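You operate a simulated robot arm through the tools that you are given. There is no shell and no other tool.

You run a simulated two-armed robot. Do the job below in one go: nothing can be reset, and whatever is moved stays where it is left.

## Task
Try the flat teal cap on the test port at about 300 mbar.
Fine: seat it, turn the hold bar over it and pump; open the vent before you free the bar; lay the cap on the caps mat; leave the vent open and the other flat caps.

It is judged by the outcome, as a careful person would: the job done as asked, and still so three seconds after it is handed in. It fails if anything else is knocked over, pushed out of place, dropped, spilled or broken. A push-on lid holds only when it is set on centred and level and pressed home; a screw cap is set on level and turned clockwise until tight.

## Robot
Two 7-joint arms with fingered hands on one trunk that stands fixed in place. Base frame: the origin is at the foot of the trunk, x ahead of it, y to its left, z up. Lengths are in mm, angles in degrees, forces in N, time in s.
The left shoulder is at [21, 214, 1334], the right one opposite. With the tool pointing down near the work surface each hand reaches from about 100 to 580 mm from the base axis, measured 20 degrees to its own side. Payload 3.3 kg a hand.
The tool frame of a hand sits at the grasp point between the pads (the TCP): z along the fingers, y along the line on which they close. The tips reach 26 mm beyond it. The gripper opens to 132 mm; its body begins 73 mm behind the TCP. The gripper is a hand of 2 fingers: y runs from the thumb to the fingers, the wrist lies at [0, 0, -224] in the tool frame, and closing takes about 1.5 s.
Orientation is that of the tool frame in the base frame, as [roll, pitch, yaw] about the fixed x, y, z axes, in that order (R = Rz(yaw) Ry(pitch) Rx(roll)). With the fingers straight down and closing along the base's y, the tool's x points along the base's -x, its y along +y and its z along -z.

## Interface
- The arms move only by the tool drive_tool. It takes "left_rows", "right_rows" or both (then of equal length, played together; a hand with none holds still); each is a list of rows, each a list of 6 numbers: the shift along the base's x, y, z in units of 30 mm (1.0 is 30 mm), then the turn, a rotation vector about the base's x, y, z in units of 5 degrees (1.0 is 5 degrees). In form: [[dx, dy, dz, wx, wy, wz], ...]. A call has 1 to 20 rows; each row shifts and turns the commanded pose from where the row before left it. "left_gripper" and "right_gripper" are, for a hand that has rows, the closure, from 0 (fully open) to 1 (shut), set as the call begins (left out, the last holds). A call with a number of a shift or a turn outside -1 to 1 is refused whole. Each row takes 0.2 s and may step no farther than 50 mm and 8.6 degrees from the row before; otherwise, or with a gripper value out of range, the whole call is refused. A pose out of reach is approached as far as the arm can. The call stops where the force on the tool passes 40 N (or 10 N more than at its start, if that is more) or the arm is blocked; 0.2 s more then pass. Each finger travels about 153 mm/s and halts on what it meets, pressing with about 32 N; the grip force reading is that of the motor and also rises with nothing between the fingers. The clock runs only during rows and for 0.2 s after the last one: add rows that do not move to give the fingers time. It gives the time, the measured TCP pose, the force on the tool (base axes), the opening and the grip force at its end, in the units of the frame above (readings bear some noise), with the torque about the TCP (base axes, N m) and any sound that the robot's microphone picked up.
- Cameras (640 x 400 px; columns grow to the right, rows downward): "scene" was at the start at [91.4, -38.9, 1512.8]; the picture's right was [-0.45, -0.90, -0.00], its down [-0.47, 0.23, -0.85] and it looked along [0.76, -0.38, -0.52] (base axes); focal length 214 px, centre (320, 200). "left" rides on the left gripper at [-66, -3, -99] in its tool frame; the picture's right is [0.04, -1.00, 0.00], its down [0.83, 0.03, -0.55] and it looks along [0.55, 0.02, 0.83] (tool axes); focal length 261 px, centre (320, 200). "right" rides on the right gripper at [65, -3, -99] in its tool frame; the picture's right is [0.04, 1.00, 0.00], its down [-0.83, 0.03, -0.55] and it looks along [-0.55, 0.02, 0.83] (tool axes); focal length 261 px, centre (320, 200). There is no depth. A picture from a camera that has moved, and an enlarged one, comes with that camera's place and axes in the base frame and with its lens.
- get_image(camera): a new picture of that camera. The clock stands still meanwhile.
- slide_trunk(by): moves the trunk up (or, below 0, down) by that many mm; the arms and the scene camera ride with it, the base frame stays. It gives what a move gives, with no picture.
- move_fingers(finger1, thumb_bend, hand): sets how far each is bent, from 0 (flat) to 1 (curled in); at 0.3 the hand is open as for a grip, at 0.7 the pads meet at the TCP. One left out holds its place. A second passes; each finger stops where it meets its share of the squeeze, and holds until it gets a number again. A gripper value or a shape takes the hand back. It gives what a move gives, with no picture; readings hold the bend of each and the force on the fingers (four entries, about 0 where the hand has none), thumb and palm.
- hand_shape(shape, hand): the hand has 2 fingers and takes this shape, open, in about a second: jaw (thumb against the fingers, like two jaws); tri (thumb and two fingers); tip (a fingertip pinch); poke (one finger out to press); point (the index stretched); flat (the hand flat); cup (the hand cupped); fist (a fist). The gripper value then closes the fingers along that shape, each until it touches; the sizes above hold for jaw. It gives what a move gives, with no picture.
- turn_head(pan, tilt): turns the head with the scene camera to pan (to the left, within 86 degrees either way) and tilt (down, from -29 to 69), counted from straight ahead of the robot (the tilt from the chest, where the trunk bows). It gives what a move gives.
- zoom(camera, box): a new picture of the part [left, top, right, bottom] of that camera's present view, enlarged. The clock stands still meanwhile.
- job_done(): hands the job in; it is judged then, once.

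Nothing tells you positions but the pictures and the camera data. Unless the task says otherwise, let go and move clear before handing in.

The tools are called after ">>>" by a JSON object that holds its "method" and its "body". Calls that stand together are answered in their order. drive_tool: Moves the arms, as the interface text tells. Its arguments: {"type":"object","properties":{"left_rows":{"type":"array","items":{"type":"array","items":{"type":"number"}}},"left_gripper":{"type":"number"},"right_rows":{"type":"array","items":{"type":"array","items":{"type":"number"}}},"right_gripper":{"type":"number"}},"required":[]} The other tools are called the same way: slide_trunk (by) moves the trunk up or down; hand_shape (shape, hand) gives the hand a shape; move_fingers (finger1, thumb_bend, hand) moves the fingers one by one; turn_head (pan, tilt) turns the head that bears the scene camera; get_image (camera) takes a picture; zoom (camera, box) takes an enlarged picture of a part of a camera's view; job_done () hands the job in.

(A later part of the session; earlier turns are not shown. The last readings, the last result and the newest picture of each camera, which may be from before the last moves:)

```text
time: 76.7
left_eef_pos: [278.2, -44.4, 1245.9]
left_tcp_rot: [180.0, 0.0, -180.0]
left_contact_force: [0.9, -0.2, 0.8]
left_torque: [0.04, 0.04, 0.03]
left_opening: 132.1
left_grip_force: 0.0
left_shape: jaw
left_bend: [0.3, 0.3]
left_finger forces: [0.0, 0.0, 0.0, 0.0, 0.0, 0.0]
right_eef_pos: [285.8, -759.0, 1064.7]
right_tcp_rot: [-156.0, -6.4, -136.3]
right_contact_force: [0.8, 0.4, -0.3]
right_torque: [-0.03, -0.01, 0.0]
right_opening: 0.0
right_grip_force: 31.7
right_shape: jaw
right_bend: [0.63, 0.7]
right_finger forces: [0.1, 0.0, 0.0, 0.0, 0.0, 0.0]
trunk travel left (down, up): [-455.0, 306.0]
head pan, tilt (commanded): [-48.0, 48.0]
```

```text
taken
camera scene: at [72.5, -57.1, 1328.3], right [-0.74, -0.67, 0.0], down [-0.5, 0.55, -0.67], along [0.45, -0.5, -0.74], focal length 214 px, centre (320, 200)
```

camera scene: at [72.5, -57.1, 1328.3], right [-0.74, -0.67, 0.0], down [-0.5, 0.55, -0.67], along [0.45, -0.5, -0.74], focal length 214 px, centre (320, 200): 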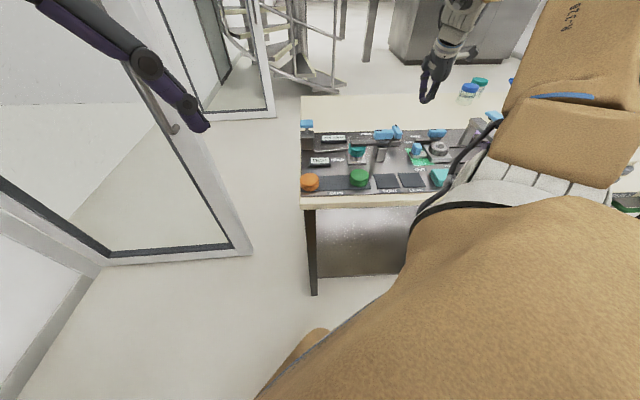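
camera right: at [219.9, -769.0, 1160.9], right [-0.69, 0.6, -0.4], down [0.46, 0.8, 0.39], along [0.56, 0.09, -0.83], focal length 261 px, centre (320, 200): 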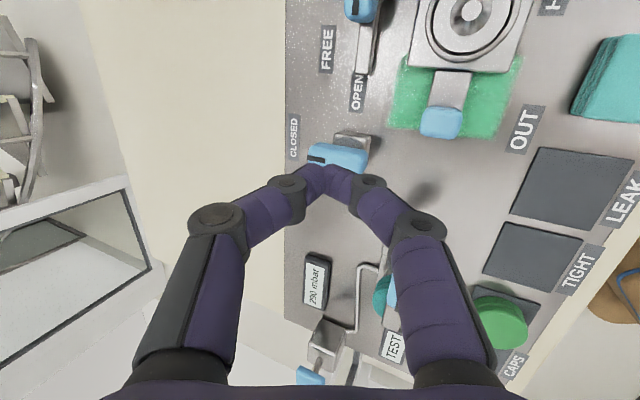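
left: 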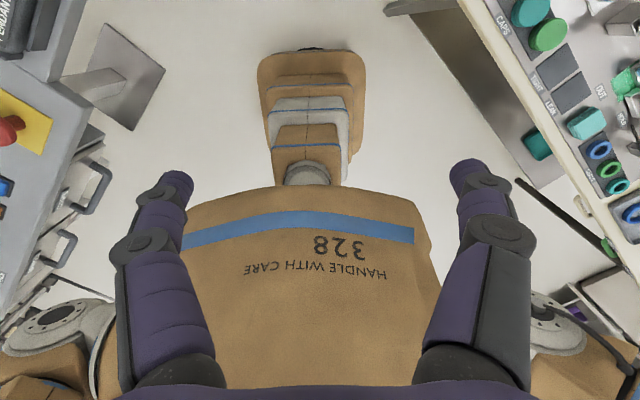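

>>> {"method": "zoom", "body": {"camera": "right", "box": [270, 60, 430, 200]}}

>>> {"method": "zoom", "body": {"camera": "scene", "box": [365, 65, 461, 165]}}

```text
2.86 times, centred on (350, 130) of right
camera zoom: at [219.9, -769.0, 1160.9], right [-0.69, 0.6, -0.4], down [0.46, 0.8, 0.39], along [0.56, 0.09, -0.83], focal length 745 px, centre (234, 400)
```

zoom: 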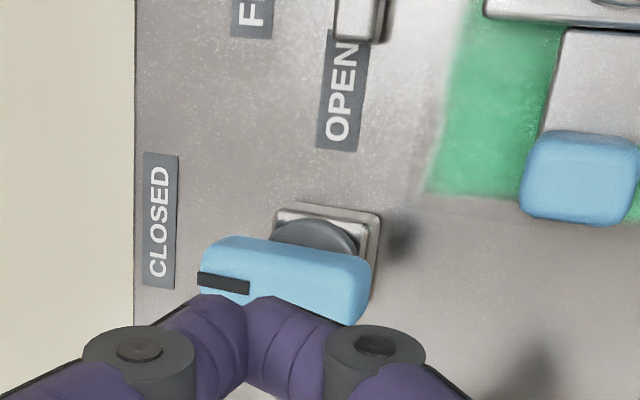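

```text
4.00 times, centred on (413, 115) of scene
camera zoom: at [72.5, -57.1, 1328.3], right [-0.74, -0.67, 0.0], down [-0.5, 0.55, -0.67], along [0.45, -0.5, -0.74], focal length 858 px, centre (-52, 540)
```

zoom: 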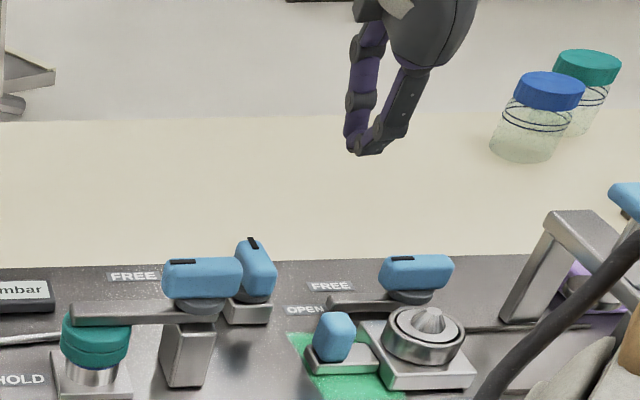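

Vent paddle is at about (L,V)=(-307, 775) pointing to CLOSED; OPEN lies to its right, so it must turn clockwise. I'll lower the closed fingertips to the right of its near end.

>>> {"method": "drive_tool", "body": {"right_rows": [[0, 0, -0.8, 0, 0, 0], [0, 0, -0.8, 0, 0, 0], [0, 0, -0.8, 0, 0, 0], [0, 0, -0.8, 0, 0, 0], [0, 0, 0, 0, 0, 0]]}}

>>> {"method": "get_image", "body": {"camera": "right"}}

>>> {"method": "zoom", "body": {"camera": "scene", "box": [365, 85, 445, 165]}}

```text
time: 77.9
left_eef_pos: [279.4, -45.8, 1246.8]
left_tcp_rot: [180.0, 0.1, -179.9]
left_contact_force: [-1.1, -0.3, 0.3]
left_torque: [0.03, -0.02, 0.03]
left_opening: 131.8
left_grip_force: 0.1
left_shape: jaw
left_bend: [0.3, 0.3]
left_finger forces: [0.0, 0.0, 0.1, 0.1, 0.1, 0.0]
right_eef_pos: [286.6, -757.9, 968.6]
right_tcp_rot: [-155.8, -6.4, -136.3]
right_contact_force: [-0.1, 0.1, -0.3]
right_torque: [0.0, -0.03, -0.02]
right_opening: 0.0
right_grip_force: 31.9
right_shape: jaw
right_bend: [0.63, 0.7]
right_finger forces: [0.1, 0.0, 0.0, 0.1, 0.0, 0.1]
trunk travel left (down, up): [-455.0, 306.0]
head pan, tilt (commanded): [-48.0, 48.0]
```

```text
taken
camera right: at [220.7, -767.6, 1065.0], right [-0.69, 0.6, -0.4], down [0.46, 0.8, 0.39], along [0.56, 0.09, -0.83], focal length 261 px, centre (320, 200)
```

right: 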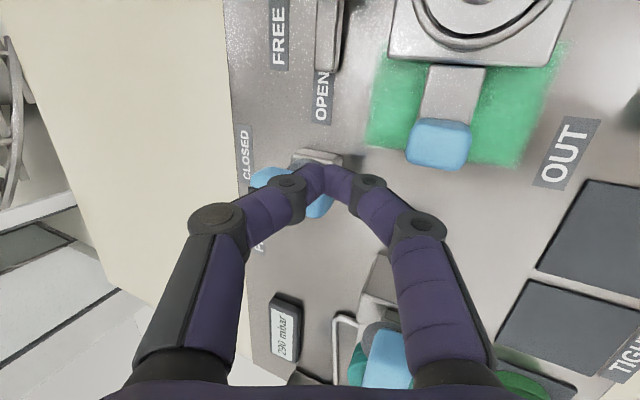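

```text
5.00 times, centred on (405, 125) of scene
camera zoom: at [72.5, -57.2, 1328.3], right [-0.74, -0.67, 0.0], down [-0.5, 0.55, -0.67], along [0.45, -0.5, -0.74], focal length 1072 px, centre (-105, 575)
```

zoom: 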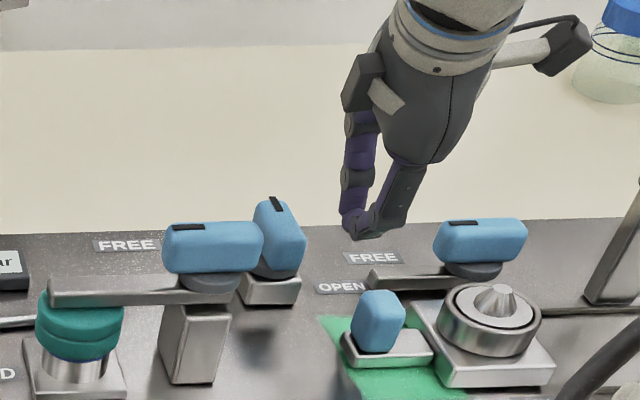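

>>> {"method": "drive_tool", "body": {"right_rows": [[0, 0, -0.5, 0, 0, 0], [0, 0, -0.6, 0, 0, 0], [0, 0, 0, 0, 0, 0]]}}

>>> {"method": "zoom", "body": {"camera": "right", "box": [220, 60, 420, 220]}}

>>> {"method": "zoom", "body": {"camera": "scene", "box": [365, 85, 445, 165]}}

```text
time: 78.7
left_eef_pos: [279.5, -44.8, 1246.3]
left_tcp_rot: [179.9, 0.0, 180.0]
left_contact_force: [-0.4, 0.9, 0.0]
left_torque: [-0.01, -0.02, -0.01]
left_opening: 131.9
left_grip_force: 0.2
left_shape: jaw
left_bend: [0.3, 0.3]
left_finger forces: [0.0, 0.1, 0.1, 0.0, 0.0, 0.1]
right_eef_pos: [286.8, -758.1, 934.8]
right_tcp_rot: [-155.9, -6.4, -136.3]
right_contact_force: [-0.4, -0.3, 0.1]
right_torque: [0.02, 0.0, 0.04]
right_opening: 0.3
right_grip_force: 32.2
right_shape: jaw
right_bend: [0.63, 0.7]
right_finger forces: [0.1, 0.0, 0.1, 0.0, 0.0, 0.1]
trunk travel left (down, up): [-455.0, 306.0]
head pan, tilt (commanded): [-48.0, 48.0]
```

```text
2.50 times, centred on (320, 140) of right
camera zoom: at [220.3, -767.6, 1032.3], right [-0.69, 0.6, -0.4], down [0.46, 0.8, 0.39], along [0.56, 0.09, -0.83], focal length 652 px, centre (320, 350)
```

zoom: 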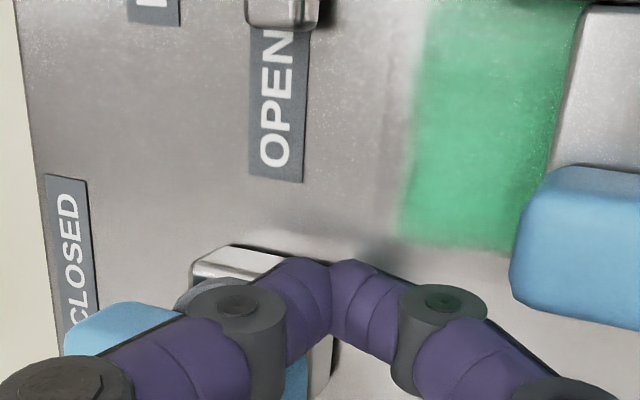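

```text
5.00 times, centred on (405, 125) of scene
camera zoom: at [72.6, -57.3, 1328.3], right [-0.74, -0.67, 0.0], down [-0.5, 0.55, -0.67], along [0.45, -0.5, -0.74], focal length 1072 px, centre (-105, 575)
```

zoom: 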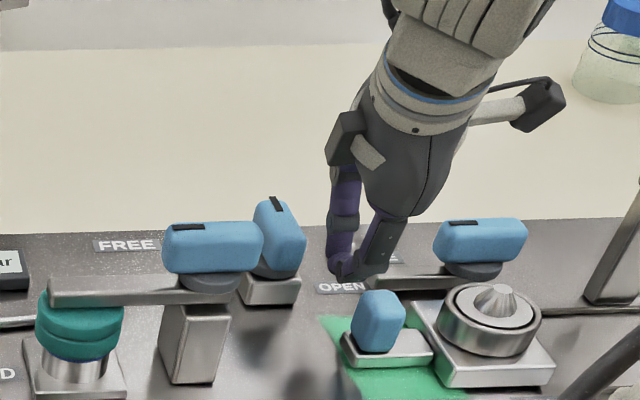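

>>> {"method": "drive_tool", "body": {"right_rows": [[0.18, 0.18, -0.07, 0, 0, 0], [0.18, 0.18, 0, 0, 0, 0], [0, 0, 0, 0, 0, 0]]}}

>>> {"method": "zoom", "body": {"camera": "right", "box": [220, 60, 420, 220]}}

>>> {"method": "zoom", "body": {"camera": "scene", "box": [365, 95, 429, 155]}}

```text
time: 79.5
left_eef_pos: [278.9, -45.0, 1244.7]
left_tcp_rot: [179.9, 0.0, 179.9]
left_contact_force: [-0.5, -0.7, -0.4]
left_torque: [0.0, 0.03, -0.01]
left_opening: 131.9
left_grip_force: 0.1
left_shape: jaw
left_bend: [0.3, 0.3]
left_finger forces: [0.0, 0.0, 0.1, 0.1, 0.1, 0.0]
right_eef_pos: [296.7, -747.3, 935.1]
right_tcp_rot: [-155.9, -6.3, -136.3]
right_contact_force: [-0.5, -0.1, -0.6]
right_torque: [0.0, 0.01, 0.0]
right_opening: 0.0
right_grip_force: 32.2
right_shape: jaw
right_bend: [0.63, 0.7]
right_finger forces: [0.0, 0.1, 0.0, 0.1, 0.0, 0.1]
trunk travel left (down, up): [-455.0, 306.0]
head pan, tilt (commanded): [-48.0, 48.0]
```

```text
2.50 times, centred on (320, 140) of right
camera zoom: at [231.0, -757.6, 1030.8], right [-0.69, 0.6, -0.4], down [0.46, 0.8, 0.39], along [0.56, 0.09, -0.83], focal length 652 px, centre (320, 350)
```

zoom: 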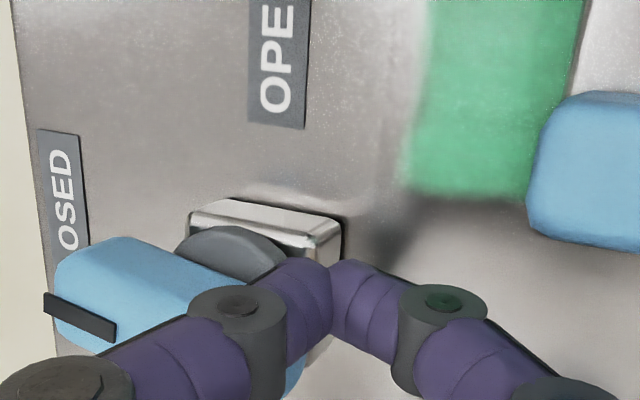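

```text
6.67 times, centred on (397, 125) of scene
camera zoom: at [72.5, -57.6, 1328.3], right [-0.74, -0.67, 0.0], down [-0.5, 0.55, -0.67], along [0.45, -0.5, -0.74], focal length 1430 px, centre (-193, 700)
```

zoom: 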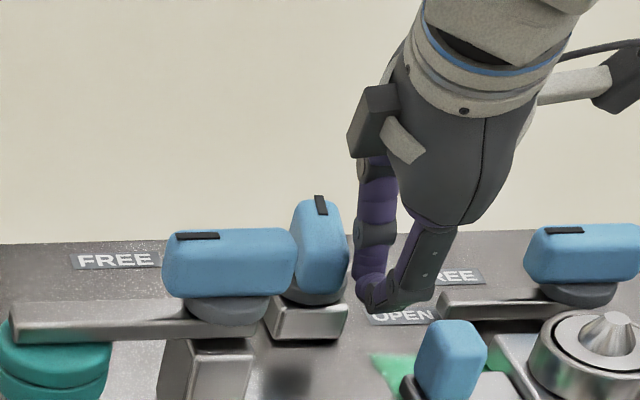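

>>> {"method": "drive_tool", "body": {"right_rows": [[0.12, -0.12, 0, 0, 0, 0], [0.12, 0.12, 0, 0, 0, 0], [0.12, 0.12, 0, 0, 0, 0], [0, 0, 0, 0, 0, 0]]}}

>>> {"method": "zoom", "body": {"camera": "right", "box": [220, 60, 420, 220]}}

>>> {"method": "zoom", "body": {"camera": "scene", "box": [365, 95, 429, 155]}}

```text
time: 80.5
left_eef_pos: [279.7, -44.8, 1246.2]
left_tcp_rot: [180.0, 0.1, -180.0]
left_contact_force: [0.0, -0.3, -0.6]
left_torque: [0.01, 0.0, 0.01]
left_opening: 131.9
left_grip_force: 0.0
left_shape: jaw
left_bend: [0.3, 0.3]
left_finger forces: [0.0, 0.1, 0.0, 0.0, 0.0, 0.1]
right_eef_pos: [307.2, -744.0, 933.4]
right_tcp_rot: [-155.9, -6.4, -136.2]
right_contact_force: [-1.3, -0.2, -0.6]
right_torque: [-0.04, -0.03, 0.01]
right_opening: 0.0
right_grip_force: 32.1
right_shape: jaw
right_bend: [0.63, 0.7]
right_finger forces: [0.0, 0.2, 0.0, 0.1, 0.0, 0.0]
trunk travel left (down, up): [-455.0, 306.0]
head pan, tilt (commanded): [-48.0, 48.0]
```

```text
2.50 times, centred on (320, 140) of right
camera zoom: at [241.7, -753.3, 1030.5], right [-0.69, 0.6, -0.4], down [0.46, 0.8, 0.39], along [0.56, 0.09, -0.83], focal length 652 px, centre (320, 350)
```

zoom: 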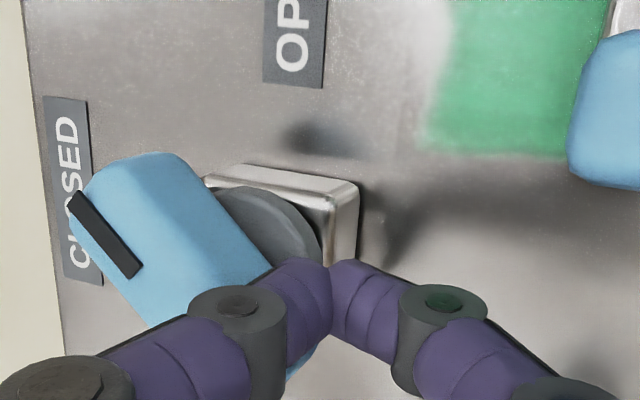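

```text
6.67 times, centred on (397, 125) of scene
camera zoom: at [72.5, -57.5, 1328.3], right [-0.74, -0.67, 0.0], down [-0.5, 0.55, -0.67], along [0.45, -0.5, -0.74], focal length 1430 px, centre (-193, 700)
```

zoom: 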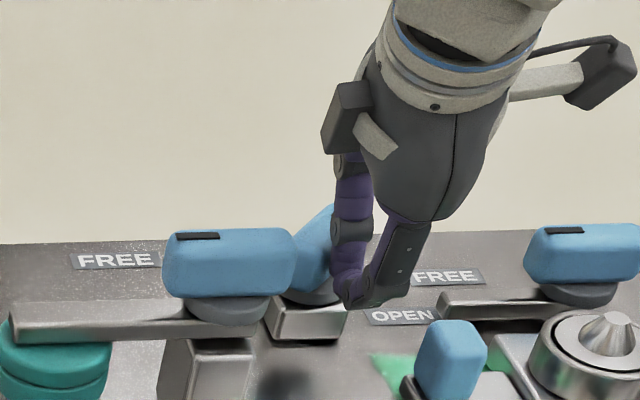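

The vent paddle is turning the right way with little force. I'll keep pushing it round.

>>> {"method": "drive_tool", "body": {"right_rows": [[0.12, 0.12, 0, 0, 0, 0], [0.06, 0.06, 0, 0, 0, 0], [0, 0, 0, 0, 0, 0]]}}

>>> {"method": "zoom", "body": {"camera": "right", "box": [220, 60, 420, 220]}}

>>> {"method": "zoom", "body": {"camera": "scene", "box": [365, 95, 429, 155]}}

```text
time: 81.3
left_eef_pos: [278.0, -46.5, 1246.6]
left_tcp_rot: [-179.9, 0.0, 179.9]
left_contact_force: [0.0, 0.3, -0.1]
left_torque: [0.04, -0.01, 0.0]
left_opening: 132.0
left_grip_force: 0.0
left_shape: jaw
left_bend: [0.3, 0.3]
left_finger forces: [0.0, 0.1, 0.1, 0.1, 0.1, 0.0]
right_eef_pos: [313.4, -738.4, 934.9]
right_tcp_rot: [-155.9, -6.3, -136.3]
right_contact_force: [-1.4, -0.5, -0.1]
right_torque: [0.01, 0.02, -0.02]
right_opening: 0.3
right_grip_force: 31.9
right_shape: jaw
right_bend: [0.63, 0.7]
right_finger forces: [0.0, 0.0, 0.1, 0.1, 0.0, 0.0]
trunk travel left (down, up): [-455.0, 306.0]
head pan, tilt (commanded): [-48.0, 48.0]
```

```text
2.50 times, centred on (320, 140) of right
camera zoom: at [247.7, -748.0, 1030.7], right [-0.69, 0.6, -0.4], down [0.46, 0.8, 0.39], along [0.56, 0.09, -0.83], focal length 652 px, centre (320, 350)
```

zoom: 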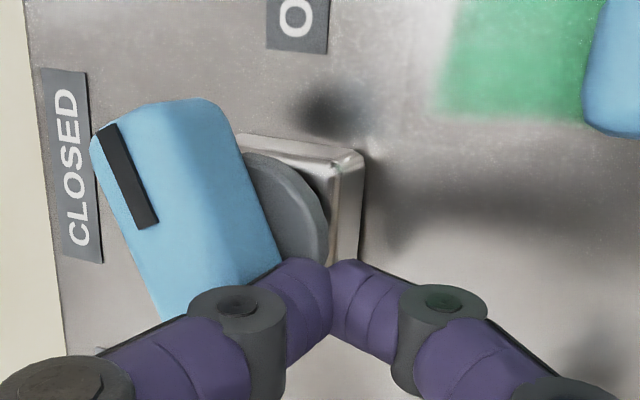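

```text
6.67 times, centred on (397, 125) of scene
camera zoom: at [72.5, -57.5, 1328.3], right [-0.74, -0.67, 0.0], down [-0.5, 0.55, -0.67], along [0.45, -0.5, -0.74], focal length 1430 px, centre (-193, 700)
```

zoom: 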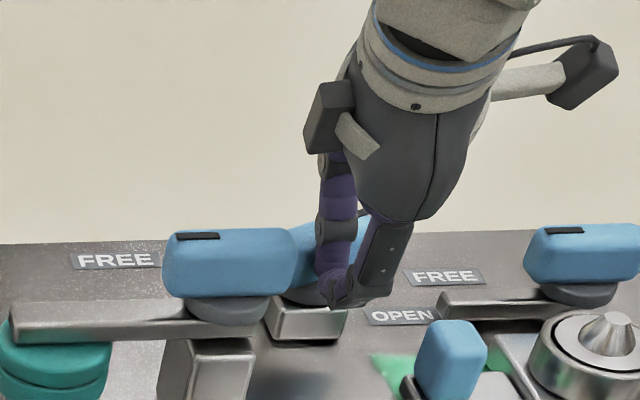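

>>> {"method": "drive_tool", "body": {"right_rows": [[0.14, 0.14, 0, 0, 0, 0], [0.07, 0.07, 0, 0, 0, 0], [0.05, -0.05, 0, 0, 0, 0], [0.04, -0.04, 0, 0, 0, 0], [0, 0, 0, 0, 0, 0]]}}

>>> {"method": "zoom", "body": {"camera": "right", "box": [220, 40, 420, 220]}}

>>> {"method": "zoom", "body": {"camera": "scene", "box": [283, 85, 443, 185]}}

```text
time: 82.5
left_eef_pos: [278.8, -46.2, 1245.5]
left_tcp_rot: [179.9, 0.0, -179.9]
left_contact_force: [0.3, 0.2, 0.0]
left_torque: [0.0, 0.0, 0.01]
left_opening: 132.0
left_grip_force: 0.1
left_shape: jaw
left_bend: [0.3, 0.3]
left_finger forces: [0.1, 0.0, 0.1, 0.0, 0.1, 0.0]
right_eef_pos: [322.7, -735.5, 933.4]
right_tcp_rot: [-155.9, -6.4, -136.2]
right_contact_force: [-0.1, 0.3, -1.0]
right_torque: [0.0, 0.01, -0.04]
right_opening: 0.0
right_grip_force: 32.0
right_shape: jaw
right_bend: [0.63, 0.7]
right_finger forces: [0.1, 0.0, 0.0, 0.1, 0.1, 0.1]
trunk travel left (down, up): [-455.0, 306.0]
head pan, tilt (commanded): [-48.0, 48.0]
```

```text
2.22 times, centred on (320, 130) of right
camera zoom: at [256.6, -744.4, 1030.2], right [-0.69, 0.6, -0.4], down [0.46, 0.8, 0.39], along [0.56, 0.09, -0.83], focal length 579 px, centre (320, 356)
```

zoom: 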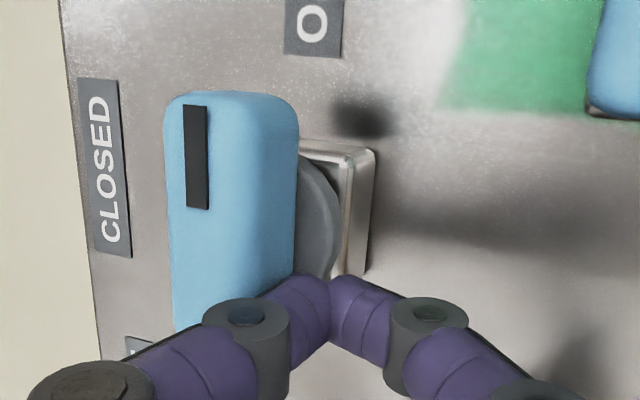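

```text
4.00 times, centred on (363, 135) of scene
camera zoom: at [72.6, -57.4, 1328.3], right [-0.74, -0.67, 0.0], down [-0.5, 0.55, -0.67], along [0.45, -0.5, -0.74], focal length 858 px, centre (148, 460)
```

zoom: 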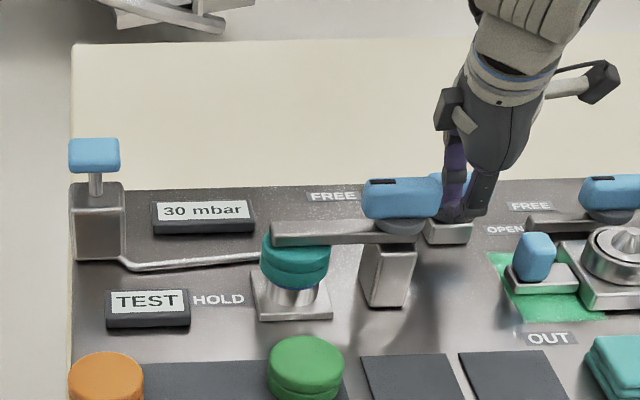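

The gauge is falling (30 mbar) and the paddle now points at OPEN. I'll back off and lift away, then confirm 0 mbar.

>>> {"method": "drive_tool", "body": {"right_rows": [[-0.15, 0.15, 0, 0, 0, 0], [-0.2, 0, 0.5, 0, 0, 0], [0, 0, 1, 0, 0, 0], [0, 0, 1, 0, 0, 0], [0, 0, 1, 0, 0, 0], [0, 0, 1, 0, 0, 0], [0, 0, 0, 0, 0, 0]]}}

>>> {"method": "get_image", "body": {"camera": "right"}}

>>> {"method": "zoom", "body": {"camera": "scene", "box": [283, 85, 443, 185]}}

```text
time: 84.1
left_eef_pos: [280.2, -45.5, 1246.6]
left_tcp_rot: [-180.0, 0.0, 179.9]
left_contact_force: [-0.5, -0.3, -0.2]
left_torque: [0.0, 0.0, -0.06]
left_opening: 132.0
left_grip_force: 0.1
left_shape: jaw
left_bend: [0.3, 0.3]
left_finger forces: [0.0, 0.1, 0.1, 0.1, 0.1, 0.0]
right_eef_pos: [312.9, -733.4, 1068.2]
right_tcp_rot: [-155.9, -6.4, -136.3]
right_contact_force: [0.1, 0.4, 0.1]
right_torque: [0.02, -0.03, 0.03]
right_opening: 0.1
right_grip_force: 31.5
right_shape: jaw
right_bend: [0.63, 0.7]
right_finger forces: [0.1, 0.1, 0.0, 0.0, 0.0, 0.0]
trunk travel left (down, up): [-455.0, 306.0]
head pan, tilt (commanded): [-48.0, 48.0]
```

```text
taken
camera right: at [246.8, -741.9, 1165.3], right [-0.69, 0.6, -0.4], down [0.46, 0.8, 0.39], along [0.56, 0.09, -0.83], focal length 261 px, centre (320, 200)
```

right: 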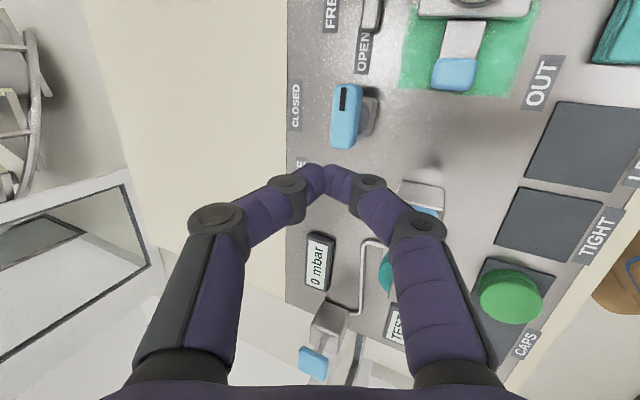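

```text
4.00 times, centred on (363, 135) of scene
camera zoom: at [72.7, -57.9, 1328.2], right [-0.74, -0.67, 0.0], down [-0.5, 0.55, -0.67], along [0.45, -0.5, -0.74], focal length 858 px, centre (148, 460)
```

zoom: 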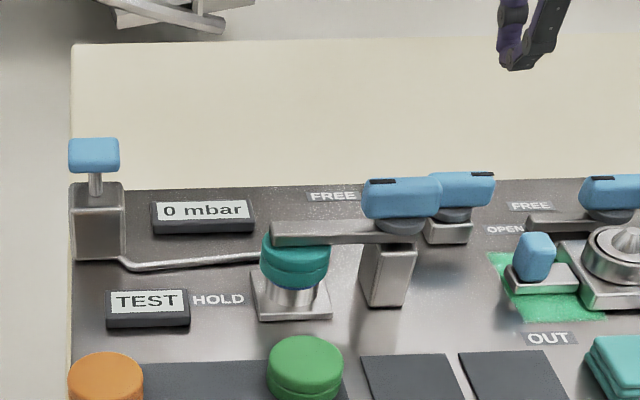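

0 mbar and the vent paddle points at OPEN. Now I can free the bar: move the hand back over its knob, straighten, and open the fingers.

>>> {"method": "drive_tool", "body": {"right_rows": [[0.107, 0.711, 0, 0, 0, 0], [0.107, 0.711, 0, 0, 0, 0], [0.107, 0.711, 0, 0, 0, 0], [0.107, 0.711, 0, 0, 0, 0], [0, 0, 0, 0.8704, 0.4924, 0], [0, 0, 0, 0.8704, 0.4924, 0], [0, 0, 0, 0.8704, 0.4924, 0], [0, 0, 0, 0.8704, 0.4924, 0], [0, 0, 0, 0.8704, 0.4924, 0], [0, 0, 0, 0, 0, 0]]}}

>>> {"method": "drive_tool", "body": {"right_rows": [[0, 0, 0, 0, 0, 0], [0, 0, -0.8, 0, 0, 0], [0, 0, -0.8, 0, 0, 0], [0, 0, 0, 0, 0, 0]], "right_gripper": 0.58}}

>>> {"method": "get_image", "body": {"camera": "right"}}

>>> {"method": "zoom", "body": {"camera": "scene", "box": [335, 85, 423, 165]}}

```text
time: 86.3
left_eef_pos: [278.3, -45.1, 1246.5]
left_tcp_rot: [180.0, 0.0, -180.0]
left_contact_force: [-0.4, -0.3, -0.2]
left_torque: [0.04, -0.03, -0.02]
left_opening: 132.0
left_grip_force: 0.2
left_shape: jaw
left_bend: [0.3, 0.3]
left_finger forces: [0.0, 0.0, 0.1, 0.0, 0.0, 0.1]
right_eef_pos: [323.5, -644.8, 1069.1]
right_tcp_rot: [-180.0, 0.1, -134.9]
right_contact_force: [-0.1, -0.8, 0.5]
right_torque: [0.03, 0.0, -0.02]
right_opening: 0.0
right_grip_force: 32.3
right_shape: jaw
right_bend: [0.63, 0.7]
right_finger forces: [0.1, 0.0, 0.0, 0.1, 0.0, 0.0]
trunk travel left (down, up): [-455.0, 306.0]
head pan, tilt (commanded): [-48.0, 48.0]
```

```text
time: 87.3
left_eef_pos: [278.7, -45.9, 1246.4]
left_tcp_rot: [180.0, 0.0, 179.9]
left_contact_force: [-0.8, 0.1, 0.4]
left_torque: [-0.02, 0.01, 0.0]
left_opening: 132.0
left_grip_force: 0.0
left_shape: jaw
left_bend: [0.3, 0.3]
left_finger forces: [0.1, 0.1, 0.0, 0.0, 0.0, 0.0]
right_eef_pos: [324.3, -645.3, 1021.2]
right_tcp_rot: [-180.0, 0.1, -134.8]
right_contact_force: [-0.5, -0.2, 0.6]
right_torque: [0.01, 0.0, 0.02]
right_opening: 54.9
right_grip_force: 0.1
right_shape: jaw
right_bend: [0.73, 0.7]
right_finger forces: [0.1, 0.0, 0.1, 0.1, 0.1, 0.0]
trunk travel left (down, up): [-455.0, 306.0]
head pan, tilt (commanded): [-48.0, 48.0]
```

```text
taken
camera right: at [280.3, -692.1, 1118.6], right [-0.74, 0.68, 0.0], down [0.56, 0.61, 0.55], along [0.38, 0.41, -0.83], focal length 261 px, centre (320, 200)
```

right: 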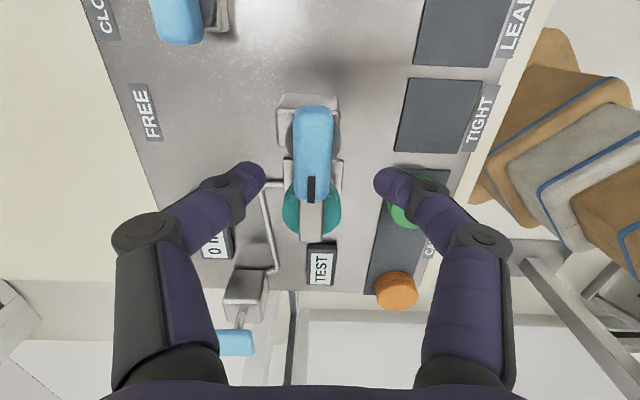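

```text
5.00 times, centred on (379, 125) of scene
camera zoom: at [72.7, -57.4, 1328.3], right [-0.74, -0.67, 0.0], down [-0.5, 0.55, -0.67], along [0.45, -0.5, -0.74], focal length 1072 px, centre (25, 575)
```

zoom: 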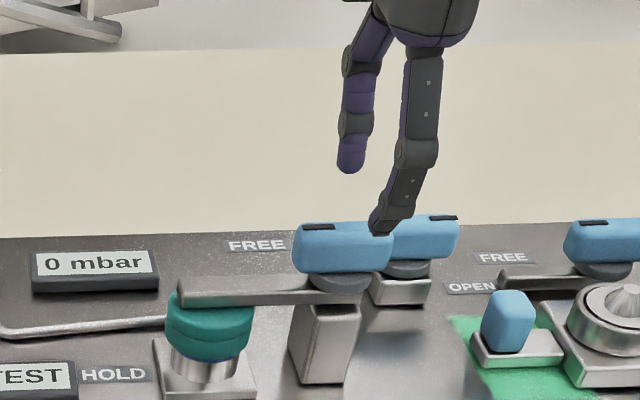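

>>> {"method": "drive_tool", "body": {"right_rows": [[0.083, -0.09, -0.4, 0, 0, 0], [0, 0, -0.6, 0, 0, 0], [0, 0, -0.43, 0, 0, 0], [0, 0, 0, 0, 0, 0]]}}

>>> {"method": "zoom", "body": {"camera": "right", "box": [200, 70, 440, 270]}}

>>> {"method": "zoom", "body": {"camera": "scene", "box": [335, 85, 423, 165]}}

```text
time: 88.3
left_eef_pos: [279.0, -46.4, 1246.6]
left_tcp_rot: [180.0, -0.1, 180.0]
left_contact_force: [-0.2, -0.1, -0.2]
left_torque: [-0.02, 0.02, 0.01]
left_opening: 131.6
left_grip_force: 0.0
left_shape: jaw
left_bend: [0.3, 0.3]
left_finger forces: [0.0, 0.0, 0.1, 0.1, 0.0, 0.0]
right_eef_pos: [326.3, -647.4, 978.8]
right_tcp_rot: [-179.9, 0.0, -134.9]
right_contact_force: [0.2, 0.5, 0.5]
right_torque: [0.01, 0.02, -0.01]
right_opening: 54.9
right_grip_force: 0.1
right_shape: jaw
right_bend: [0.73, 0.7]
right_finger forces: [0.0, 0.0, 0.0, 0.0, 0.0, 0.0]
trunk travel left (down, up): [-455.0, 306.0]
head pan, tilt (commanded): [-48.0, 48.0]
```

```text
2.00 times, centred on (320, 170) of right
camera zoom: at [282.4, -694.8, 1075.6], right [-0.74, 0.68, 0.0], down [0.56, 0.61, 0.55], along [0.37, 0.41, -0.83], focal length 521 px, centre (320, 260)
```

zoom: 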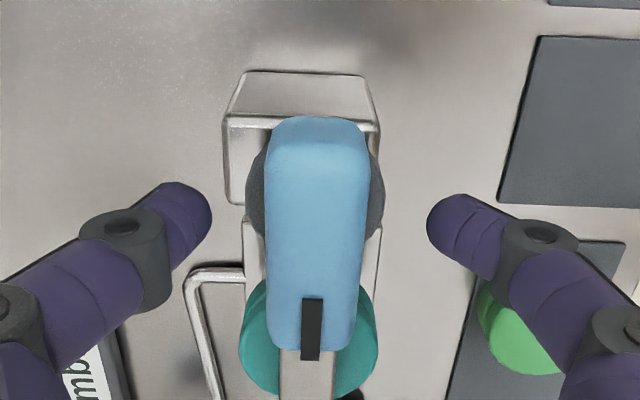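

```text
5.00 times, centred on (379, 125) of scene
camera zoom: at [72.6, -57.4, 1328.3], right [-0.74, -0.67, 0.0], down [-0.5, 0.55, -0.67], along [0.45, -0.5, -0.74], focal length 1072 px, centre (25, 575)
```

zoom: 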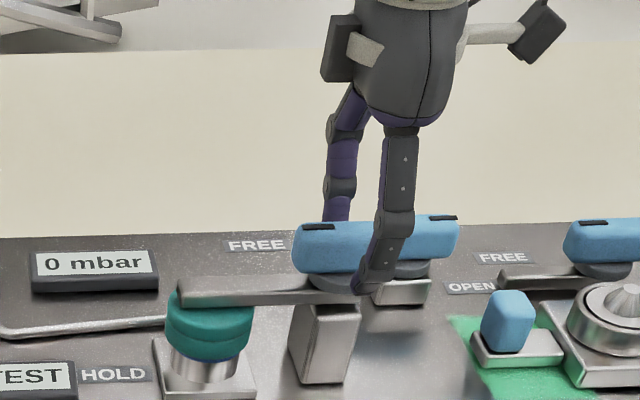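

Well centred over the paddle. I'll grip it and turn the bar clockwise back to FREE.

>>> {"method": "drive_tool", "body": {"right_rows": [[0, 0, 0, 0, 0, 0], [0, 0, 0, 0, 0, 0], [0, 0, 0, 0, 0, 0], [0, 0, 0, 0, 0, 0]], "right_gripper": 1.0}}

>>> {"method": "drive_tool", "body": {"right_rows": [[0, 0, 0, 0, 0, -1], [0, 0, 0, 0, 0, -1], [0, 0, 0, 0, 0, -1], [0, 0, 0, 0, 0, -1], [0, 0, 0, 0, 0, -1], [0, 0, 0, 0, 0, 0]]}}

>>> {"method": "zoom", "body": {"camera": "scene", "box": [335, 105, 423, 165]}}

```text
time: 89.3
left_eef_pos: [279.0, -45.6, 1246.7]
left_tcp_rot: [180.0, -0.1, 179.9]
left_contact_force: [0.3, 0.3, -0.2]
left_torque: [0.01, 0.0, 0.02]
left_opening: 131.7
left_grip_force: 0.2
left_shape: jaw
left_bend: [0.3, 0.3]
left_finger forces: [0.0, 0.0, 0.1, 0.0, 0.0, 0.0]
right_eef_pos: [327.7, -647.5, 978.9]
right_tcp_rot: [180.0, 0.2, -134.9]
right_contact_force: [-0.1, -0.4, -4.3]
right_torque: [0.0, -0.02, -0.01]
right_opening: 17.6
right_grip_force: 31.6
right_shape: jaw
right_bend: [0.72, 0.7]
right_finger forces: [28.6, 0.1, 0.1, 0.0, 28.5, 0.0]
trunk travel left (down, up): [-455.0, 306.0]
head pan, tilt (commanded): [-48.0, 48.0]
```

```text
time: 90.7
left_eef_pos: [279.7, -45.5, 1246.0]
left_tcp_rot: [-179.9, 0.1, -179.9]
left_contact_force: [0.1, -0.1, 0.3]
left_torque: [-0.01, 0.0, 0.03]
left_opening: 131.8
left_grip_force: 0.1
left_shape: jaw
left_bend: [0.3, 0.3]
left_finger forces: [0.0, 0.1, 0.1, 0.1, 0.1, 0.0]
right_eef_pos: [325.7, -646.4, 977.7]
right_tcp_rot: [179.9, 0.0, -160.0]
right_contact_force: [0.3, 4.1, -1.9]
right_torque: [0.09, 0.0, 0.02]
right_opening: 17.5
right_grip_force: 31.7
right_shape: jaw
right_bend: [0.72, 0.7]
right_finger forces: [32.1, 0.0, 0.0, 0.0, 28.3, 0.0]
trunk travel left (down, up): [-455.0, 306.0]
head pan, tilt (commanded): [-48.0, 48.0]
```

```text
6.67 times, centred on (379, 135) of scene
camera zoom: at [72.9, -57.1, 1328.3], right [-0.74, -0.67, 0.0], down [-0.5, 0.55, -0.67], along [0.45, -0.5, -0.74], focal length 1430 px, centre (-73, 633)
```

zoom: 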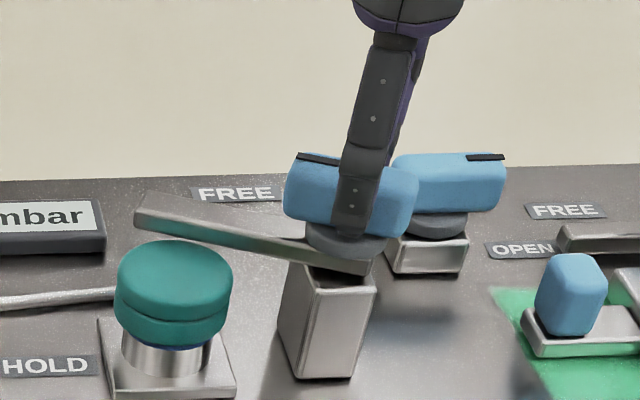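

>>> {"method": "drive_tool", "body": {"right_rows": [[0, 0.02, 0, 0, 0, -1], [0, 0, 0, 0, 0, -1], [0, 0, 0, 0, 0, -1], [0, 0, 0, 0, 0, -1], [0, 0, 0, 0, 0, -1], [0, 0, 0, 0, 0, -1], [0, 0, 0, 0, 0, 0]]}}

>>> {"method": "drive_tool", "body": {"right_rows": [[0, 0, 0, 0, 0, -1], [0, 0, 0, 0, 0, -1], [0, 0, 0, 0, 0, -1], [0, 0, 0, 0, 0, -1], [0, 0, 0, 0, 0, -1], [0, 0, 0, 0, 0, -1], [0, 0, 0, 0, 0, -1], [0, 0, 0, 0, 0, 0]]}}

>>> {"method": "zoom", "body": {"camera": "scene", "box": [335, 105, 423, 165]}}

>>> {"method": "get_image", "body": {"camera": "right"}}

```text
time: 92.3
left_eef_pos: [280.9, -45.2, 1245.5]
left_tcp_rot: [180.0, 0.0, -180.0]
left_contact_force: [0.2, -0.7, -0.8]
left_torque: [0.03, 0.01, 0.0]
left_opening: 131.7
left_grip_force: 0.0
left_shape: jaw
left_bend: [0.3, 0.3]
left_finger forces: [0.1, 0.0, 0.1, 0.1, 0.0, 0.1]
right_eef_pos: [327.4, -646.1, 978.0]
right_tcp_rot: [-180.0, 0.0, 169.9]
right_contact_force: [2.8, 6.3, -2.3]
right_torque: [0.12, -0.03, 0.04]
right_opening: 17.3
right_grip_force: 32.3
right_shape: jaw
right_bend: [0.72, 0.7]
right_finger forces: [33.7, 0.1, 0.1, 0.1, 27.6, 0.0]
trunk travel left (down, up): [-455.0, 306.0]
head pan, tilt (commanded): [-48.0, 48.0]
```

```text
time: 94.1
left_eef_pos: [279.0, -43.8, 1245.9]
left_tcp_rot: [-179.9, 0.0, 179.9]
left_contact_force: [-0.4, -0.2, 0.9]
left_torque: [0.0, 0.0, 0.0]
left_opening: 131.7
left_grip_force: 0.0
left_shape: jaw
left_bend: [0.3, 0.3]
left_finger forces: [0.0, 0.1, 0.0, 0.0, 0.0, 0.0]
right_eef_pos: [327.0, -646.1, 978.2]
right_tcp_rot: [-180.0, 0.1, 135.0]
right_contact_force: [2.8, 9.2, -0.8]
right_torque: [0.25, -0.12, 0.05]
right_opening: 17.4
right_grip_force: 31.9
right_shape: jaw
right_bend: [0.72, 0.7]
right_finger forces: [35.5, 0.0, 0.0, 0.0, 26.5, 0.0]
trunk travel left (down, up): [-455.0, 306.0]
head pan, tilt (commanded): [-48.0, 48.0]
```

```text
6.67 times, centred on (379, 135) of scene
camera zoom: at [73.2, -56.4, 1328.3], right [-0.74, -0.67, 0.0], down [-0.5, 0.55, -0.67], along [0.45, -0.5, -0.74], focal length 1430 px, centre (-73, 633)
```

zoom: 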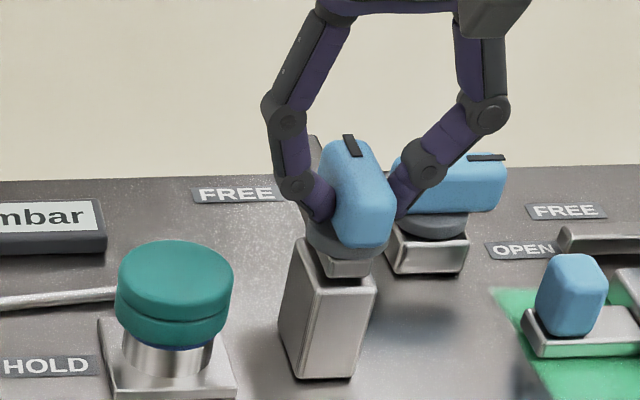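

```text
taken
camera right: at [279.1, -600.8, 1075.2], right [0.68, 0.74, 0.0], down [0.61, -0.56, 0.55], along [0.41, -0.38, -0.83], focal length 261 px, centre (320, 200)
```

right: 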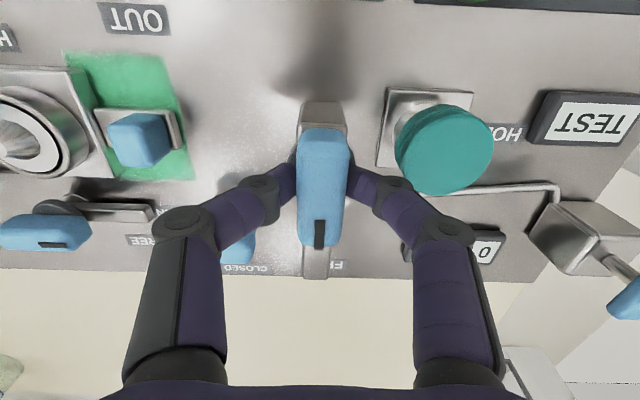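

The bar is back at FREE. I'll release it, lift, and swing round to fetch the cap off the port.

>>> {"method": "drive_tool", "body": {"right_rows": [[0, 0, 0, 0, 0, 0], [0, 0, 0, 0, 0, 0], [0, 0, 0, 0, 0, 0], [0, 0, 0.5, 0, 0, 0], [0, 0, 1, 0, 0, 0], [0, 0, 1, 0, 0, 0], [0, 0, 0.7, 0, 0, 0], [0, 0, 0, 0, 0, 0]], "right_gripper": 0.55}}

>>> {"method": "drive_tool", "body": {"right_rows": [[0.105, 0.102, 0, 0, 0, 1], [0.105, 0.102, 0, 0, 0, 1], [0.105, 0.102, 0, 0, 0, 1], [0.105, 0.102, 0, 0, 0, 1], [0.105, 0.102, 0, 0, 0, 1], [0.105, 0.102, 0, 0, 0, 1], [0.105, 0.102, 0, 0, 0, 1], [0.105, 0.102, 0, 0, 0, 1], [0.105, 0.102, 0, 0, 0, 1], [0.105, 0.102, 0, 0, 0, 1], [0.105, 0.102, 0, 0, 0, 1], [0.105, 0.102, 0, 0, 0, 1], [0.105, 0.102, 0, 0, 0, 1], [0.105, 0.102, 0, 0, 0, 1], [0.105, 0.102, 0, 0, 0, 1], [0.105, 0.102, 0, 0, 0, 1], [0.105, 0.102, 0, 0, 0, 1], [0.105, 0.102, 0, 0, 0, 1], [0, 0, 0, 0, 0, 0]], "right_gripper": 0.3}}

>>> {"method": "get_image", "body": {"camera": "right"}}

>>> {"method": "zoom", "body": {"camera": "scene", "box": [295, 75, 423, 185]}}

```text
time: 95.9
left_eef_pos: [279.2, -46.1, 1246.8]
left_tcp_rot: [180.0, 0.1, 180.0]
left_contact_force: [0.1, -0.4, -0.8]
left_torque: [0.03, -0.01, 0.02]
left_opening: 131.9
left_grip_force: 0.0
left_shape: jaw
left_bend: [0.3, 0.3]
left_finger forces: [0.0, 0.0, 0.1, 0.1, 0.1, 0.0]
right_eef_pos: [326.4, -647.8, 1076.4]
right_tcp_rot: [180.0, 0.2, 135.0]
right_contact_force: [0.5, -0.5, -0.2]
right_torque: [0.01, 0.0, 0.01]
right_opening: 58.8
right_grip_force: 0.0
right_shape: jaw
right_bend: [0.73, 0.7]
right_finger forces: [0.0, 0.1, 0.0, 0.0, 0.1, 0.0]
trunk travel left (down, up): [-455.0, 306.0]
head pan, tilt (commanded): [-48.0, 48.0]
```

```text
time: 99.9
left_eef_pos: [279.0, -47.2, 1245.9]
left_tcp_rot: [-180.0, 0.0, -180.0]
left_contact_force: [-0.1, 0.6, -0.8]
left_torque: [0.02, -0.03, 0.01]
left_opening: 131.9
left_grip_force: 0.1
left_shape: jaw
left_bend: [0.3, 0.3]
left_finger forces: [0.0, 0.0, 0.0, 0.0, 0.1, 0.0]
right_eef_pos: [383.0, -590.9, 1073.8]
right_tcp_rot: [-180.0, 0.1, -134.8]
right_contact_force: [-0.5, -1.2, 0.2]
right_torque: [-0.03, 0.04, -0.02]
right_opening: 92.1
right_grip_force: 0.1
right_shape: jaw
right_bend: [0.68, 0.57]
right_finger forces: [0.0, 0.0, 0.0, 0.0, 0.0, 0.0]
trunk travel left (down, up): [-455.0, 306.0]
head pan, tilt (commanded): [-48.0, 48.0]
```

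```text
taken
camera right: at [338.5, -638.4, 1170.4], right [-0.74, 0.68, 0.0], down [0.56, 0.61, 0.55], along [0.37, 0.41, -0.83], focal length 261 px, centre (320, 200)
```

right: 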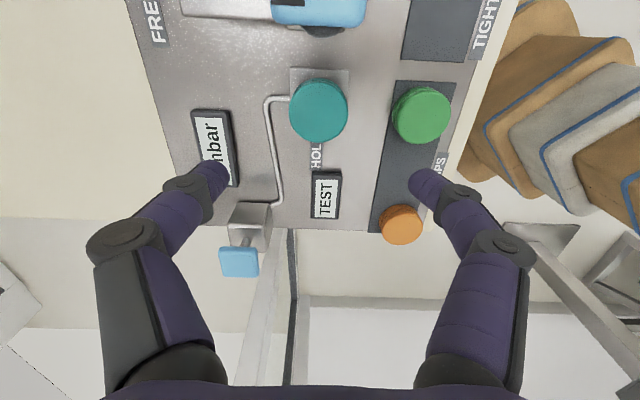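

```text
3.64 times, centred on (359, 130) of scene
camera zoom: at [72.6, -57.5, 1328.3], right [-0.74, -0.67, 0.0], down [-0.5, 0.55, -0.67], along [0.45, -0.5, -0.74], focal length 780 px, centre (178, 454)
```

zoom: 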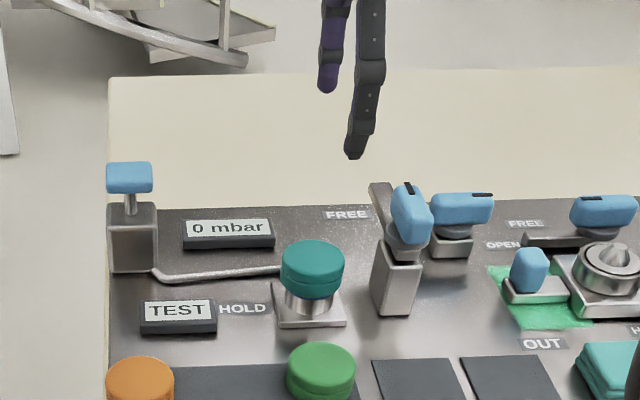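

>>> {"method": "drive_tool", "body": {"right_rows": [[0.05, 0.05, -0.9, 0, 0, 0], [0, 0, -1, 0, 0, 0], [0, 0, -0.9, 0, 0, 0], [0, 0, 0, 0, 0, 0]]}}

>>> {"method": "zoom", "body": {"camera": "right", "box": [220, 60, 420, 240]}}

>>> {"method": "zoom", "body": {"camera": "scene", "box": [335, 95, 399, 165]}}

```text
time: 100.9
left_eef_pos: [279.8, -45.6, 1245.9]
left_tcp_rot: [180.0, -0.2, -180.0]
left_contact_force: [0.6, 0.0, -1.0]
left_torque: [0.04, -0.03, 0.02]
left_opening: 131.8
left_grip_force: 0.0
left_shape: jaw
left_bend: [0.3, 0.3]
left_finger forces: [0.1, 0.0, 0.1, 0.1, 0.0, 0.0]
right_eef_pos: [382.2, -589.3, 987.9]
right_tcp_rot: [-180.0, 0.1, -134.9]
right_contact_force: [-0.2, 0.2, 0.9]
right_torque: [0.02, -0.01, 0.01]
right_opening: 92.3
right_grip_force: 0.0
right_shape: jaw
right_bend: [0.68, 0.57]
right_finger forces: [0.0, 0.0, 0.1, 0.1, 0.0, 0.0]
trunk travel left (down, up): [-455.0, 306.0]
head pan, tilt (commanded): [-48.0, 48.0]
```

```text
2.22 times, centred on (320, 150) of right
camera zoom: at [338.5, -637.2, 1085.6], right [-0.74, 0.68, 0.0], down [0.56, 0.61, 0.55], along [0.38, 0.41, -0.83], focal length 579 px, centre (320, 311)
```

zoom: 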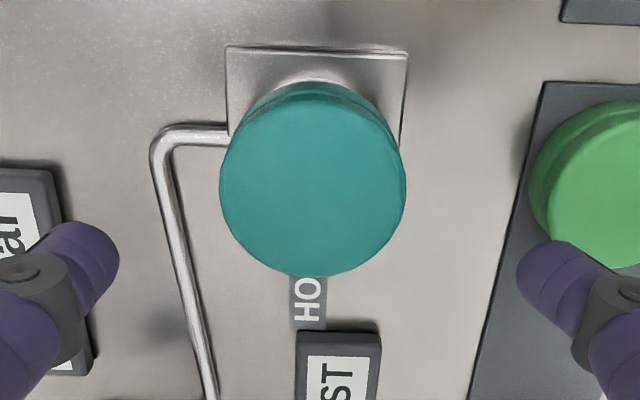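

```text
5.71 times, centred on (367, 130) of scene
camera zoom: at [72.5, -57.2, 1328.3], right [-0.74, -0.67, 0.0], down [-0.5, 0.55, -0.67], along [0.45, -0.5, -0.74], focal length 1226 px, centre (51, 600)
```

zoom: 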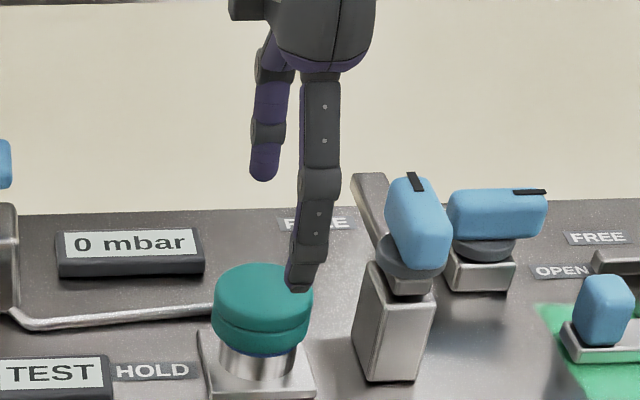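

>>> {"method": "drive_tool", "body": {"right_rows": [[0.118, 0.024, -0.6, 0, 0, 0], [0, 0, -0.8, 0, 0, 0], [0, 0, -0.7, 0, 0, 0], [0, 0, 0, 0, 0, 0]]}}

>>> {"method": "zoom", "body": {"camera": "right", "box": [220, 60, 420, 260]}}

>>> {"method": "zoom", "body": {"camera": "scene", "box": [335, 105, 399, 165]}}

```text
time: 101.9
left_eef_pos: [278.7, -45.6, 1245.8]
left_tcp_rot: [180.0, 0.0, 180.0]
left_contact_force: [-0.1, -0.4, 0.3]
left_torque: [0.01, 0.01, 0.0]
left_opening: 131.8
left_grip_force: 0.0
left_shape: jaw
left_bend: [0.3, 0.3]
left_finger forces: [0.0, 0.0, 0.0, 0.0, 0.0, 0.0]
right_eef_pos: [387.8, -591.3, 925.6]
right_tcp_rot: [180.0, 0.0, -135.0]
right_contact_force: [0.3, 0.5, 0.0]
right_torque: [-0.03, -0.02, 0.0]
right_opening: 92.3
right_grip_force: 0.2
right_shape: jaw
right_bend: [0.68, 0.57]
right_finger forces: [0.1, 0.1, 0.0, 0.0, 0.1, 0.0]
trunk travel left (down, up): [-455.0, 306.0]
head pan, tilt (commanded): [-48.0, 48.0]
```

```text
2.00 times, centred on (320, 160) of right
camera zoom: at [343.3, -638.1, 1023.2], right [-0.74, 0.68, 0.0], down [0.56, 0.61, 0.55], along [0.37, 0.41, -0.83], focal length 521 px, centre (320, 280)
```

zoom: 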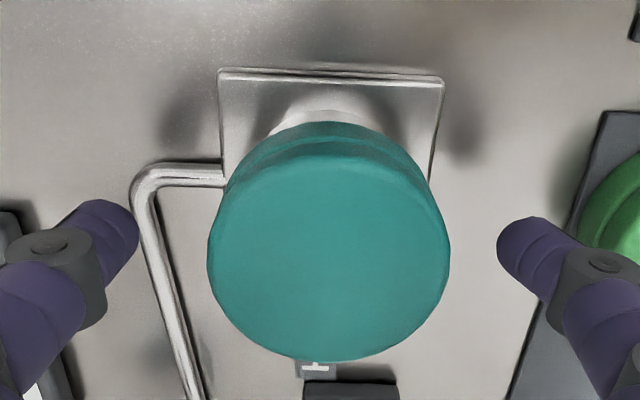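

```text
6.67 times, centred on (367, 135) of scene
camera zoom: at [72.5, -57.3, 1328.3], right [-0.74, -0.67, 0.0], down [-0.5, 0.55, -0.67], along [0.45, -0.5, -0.74], focal length 1430 px, centre (7, 633)
```

zoom: 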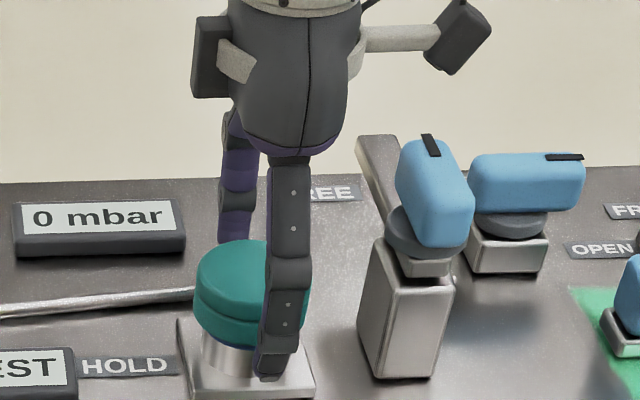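

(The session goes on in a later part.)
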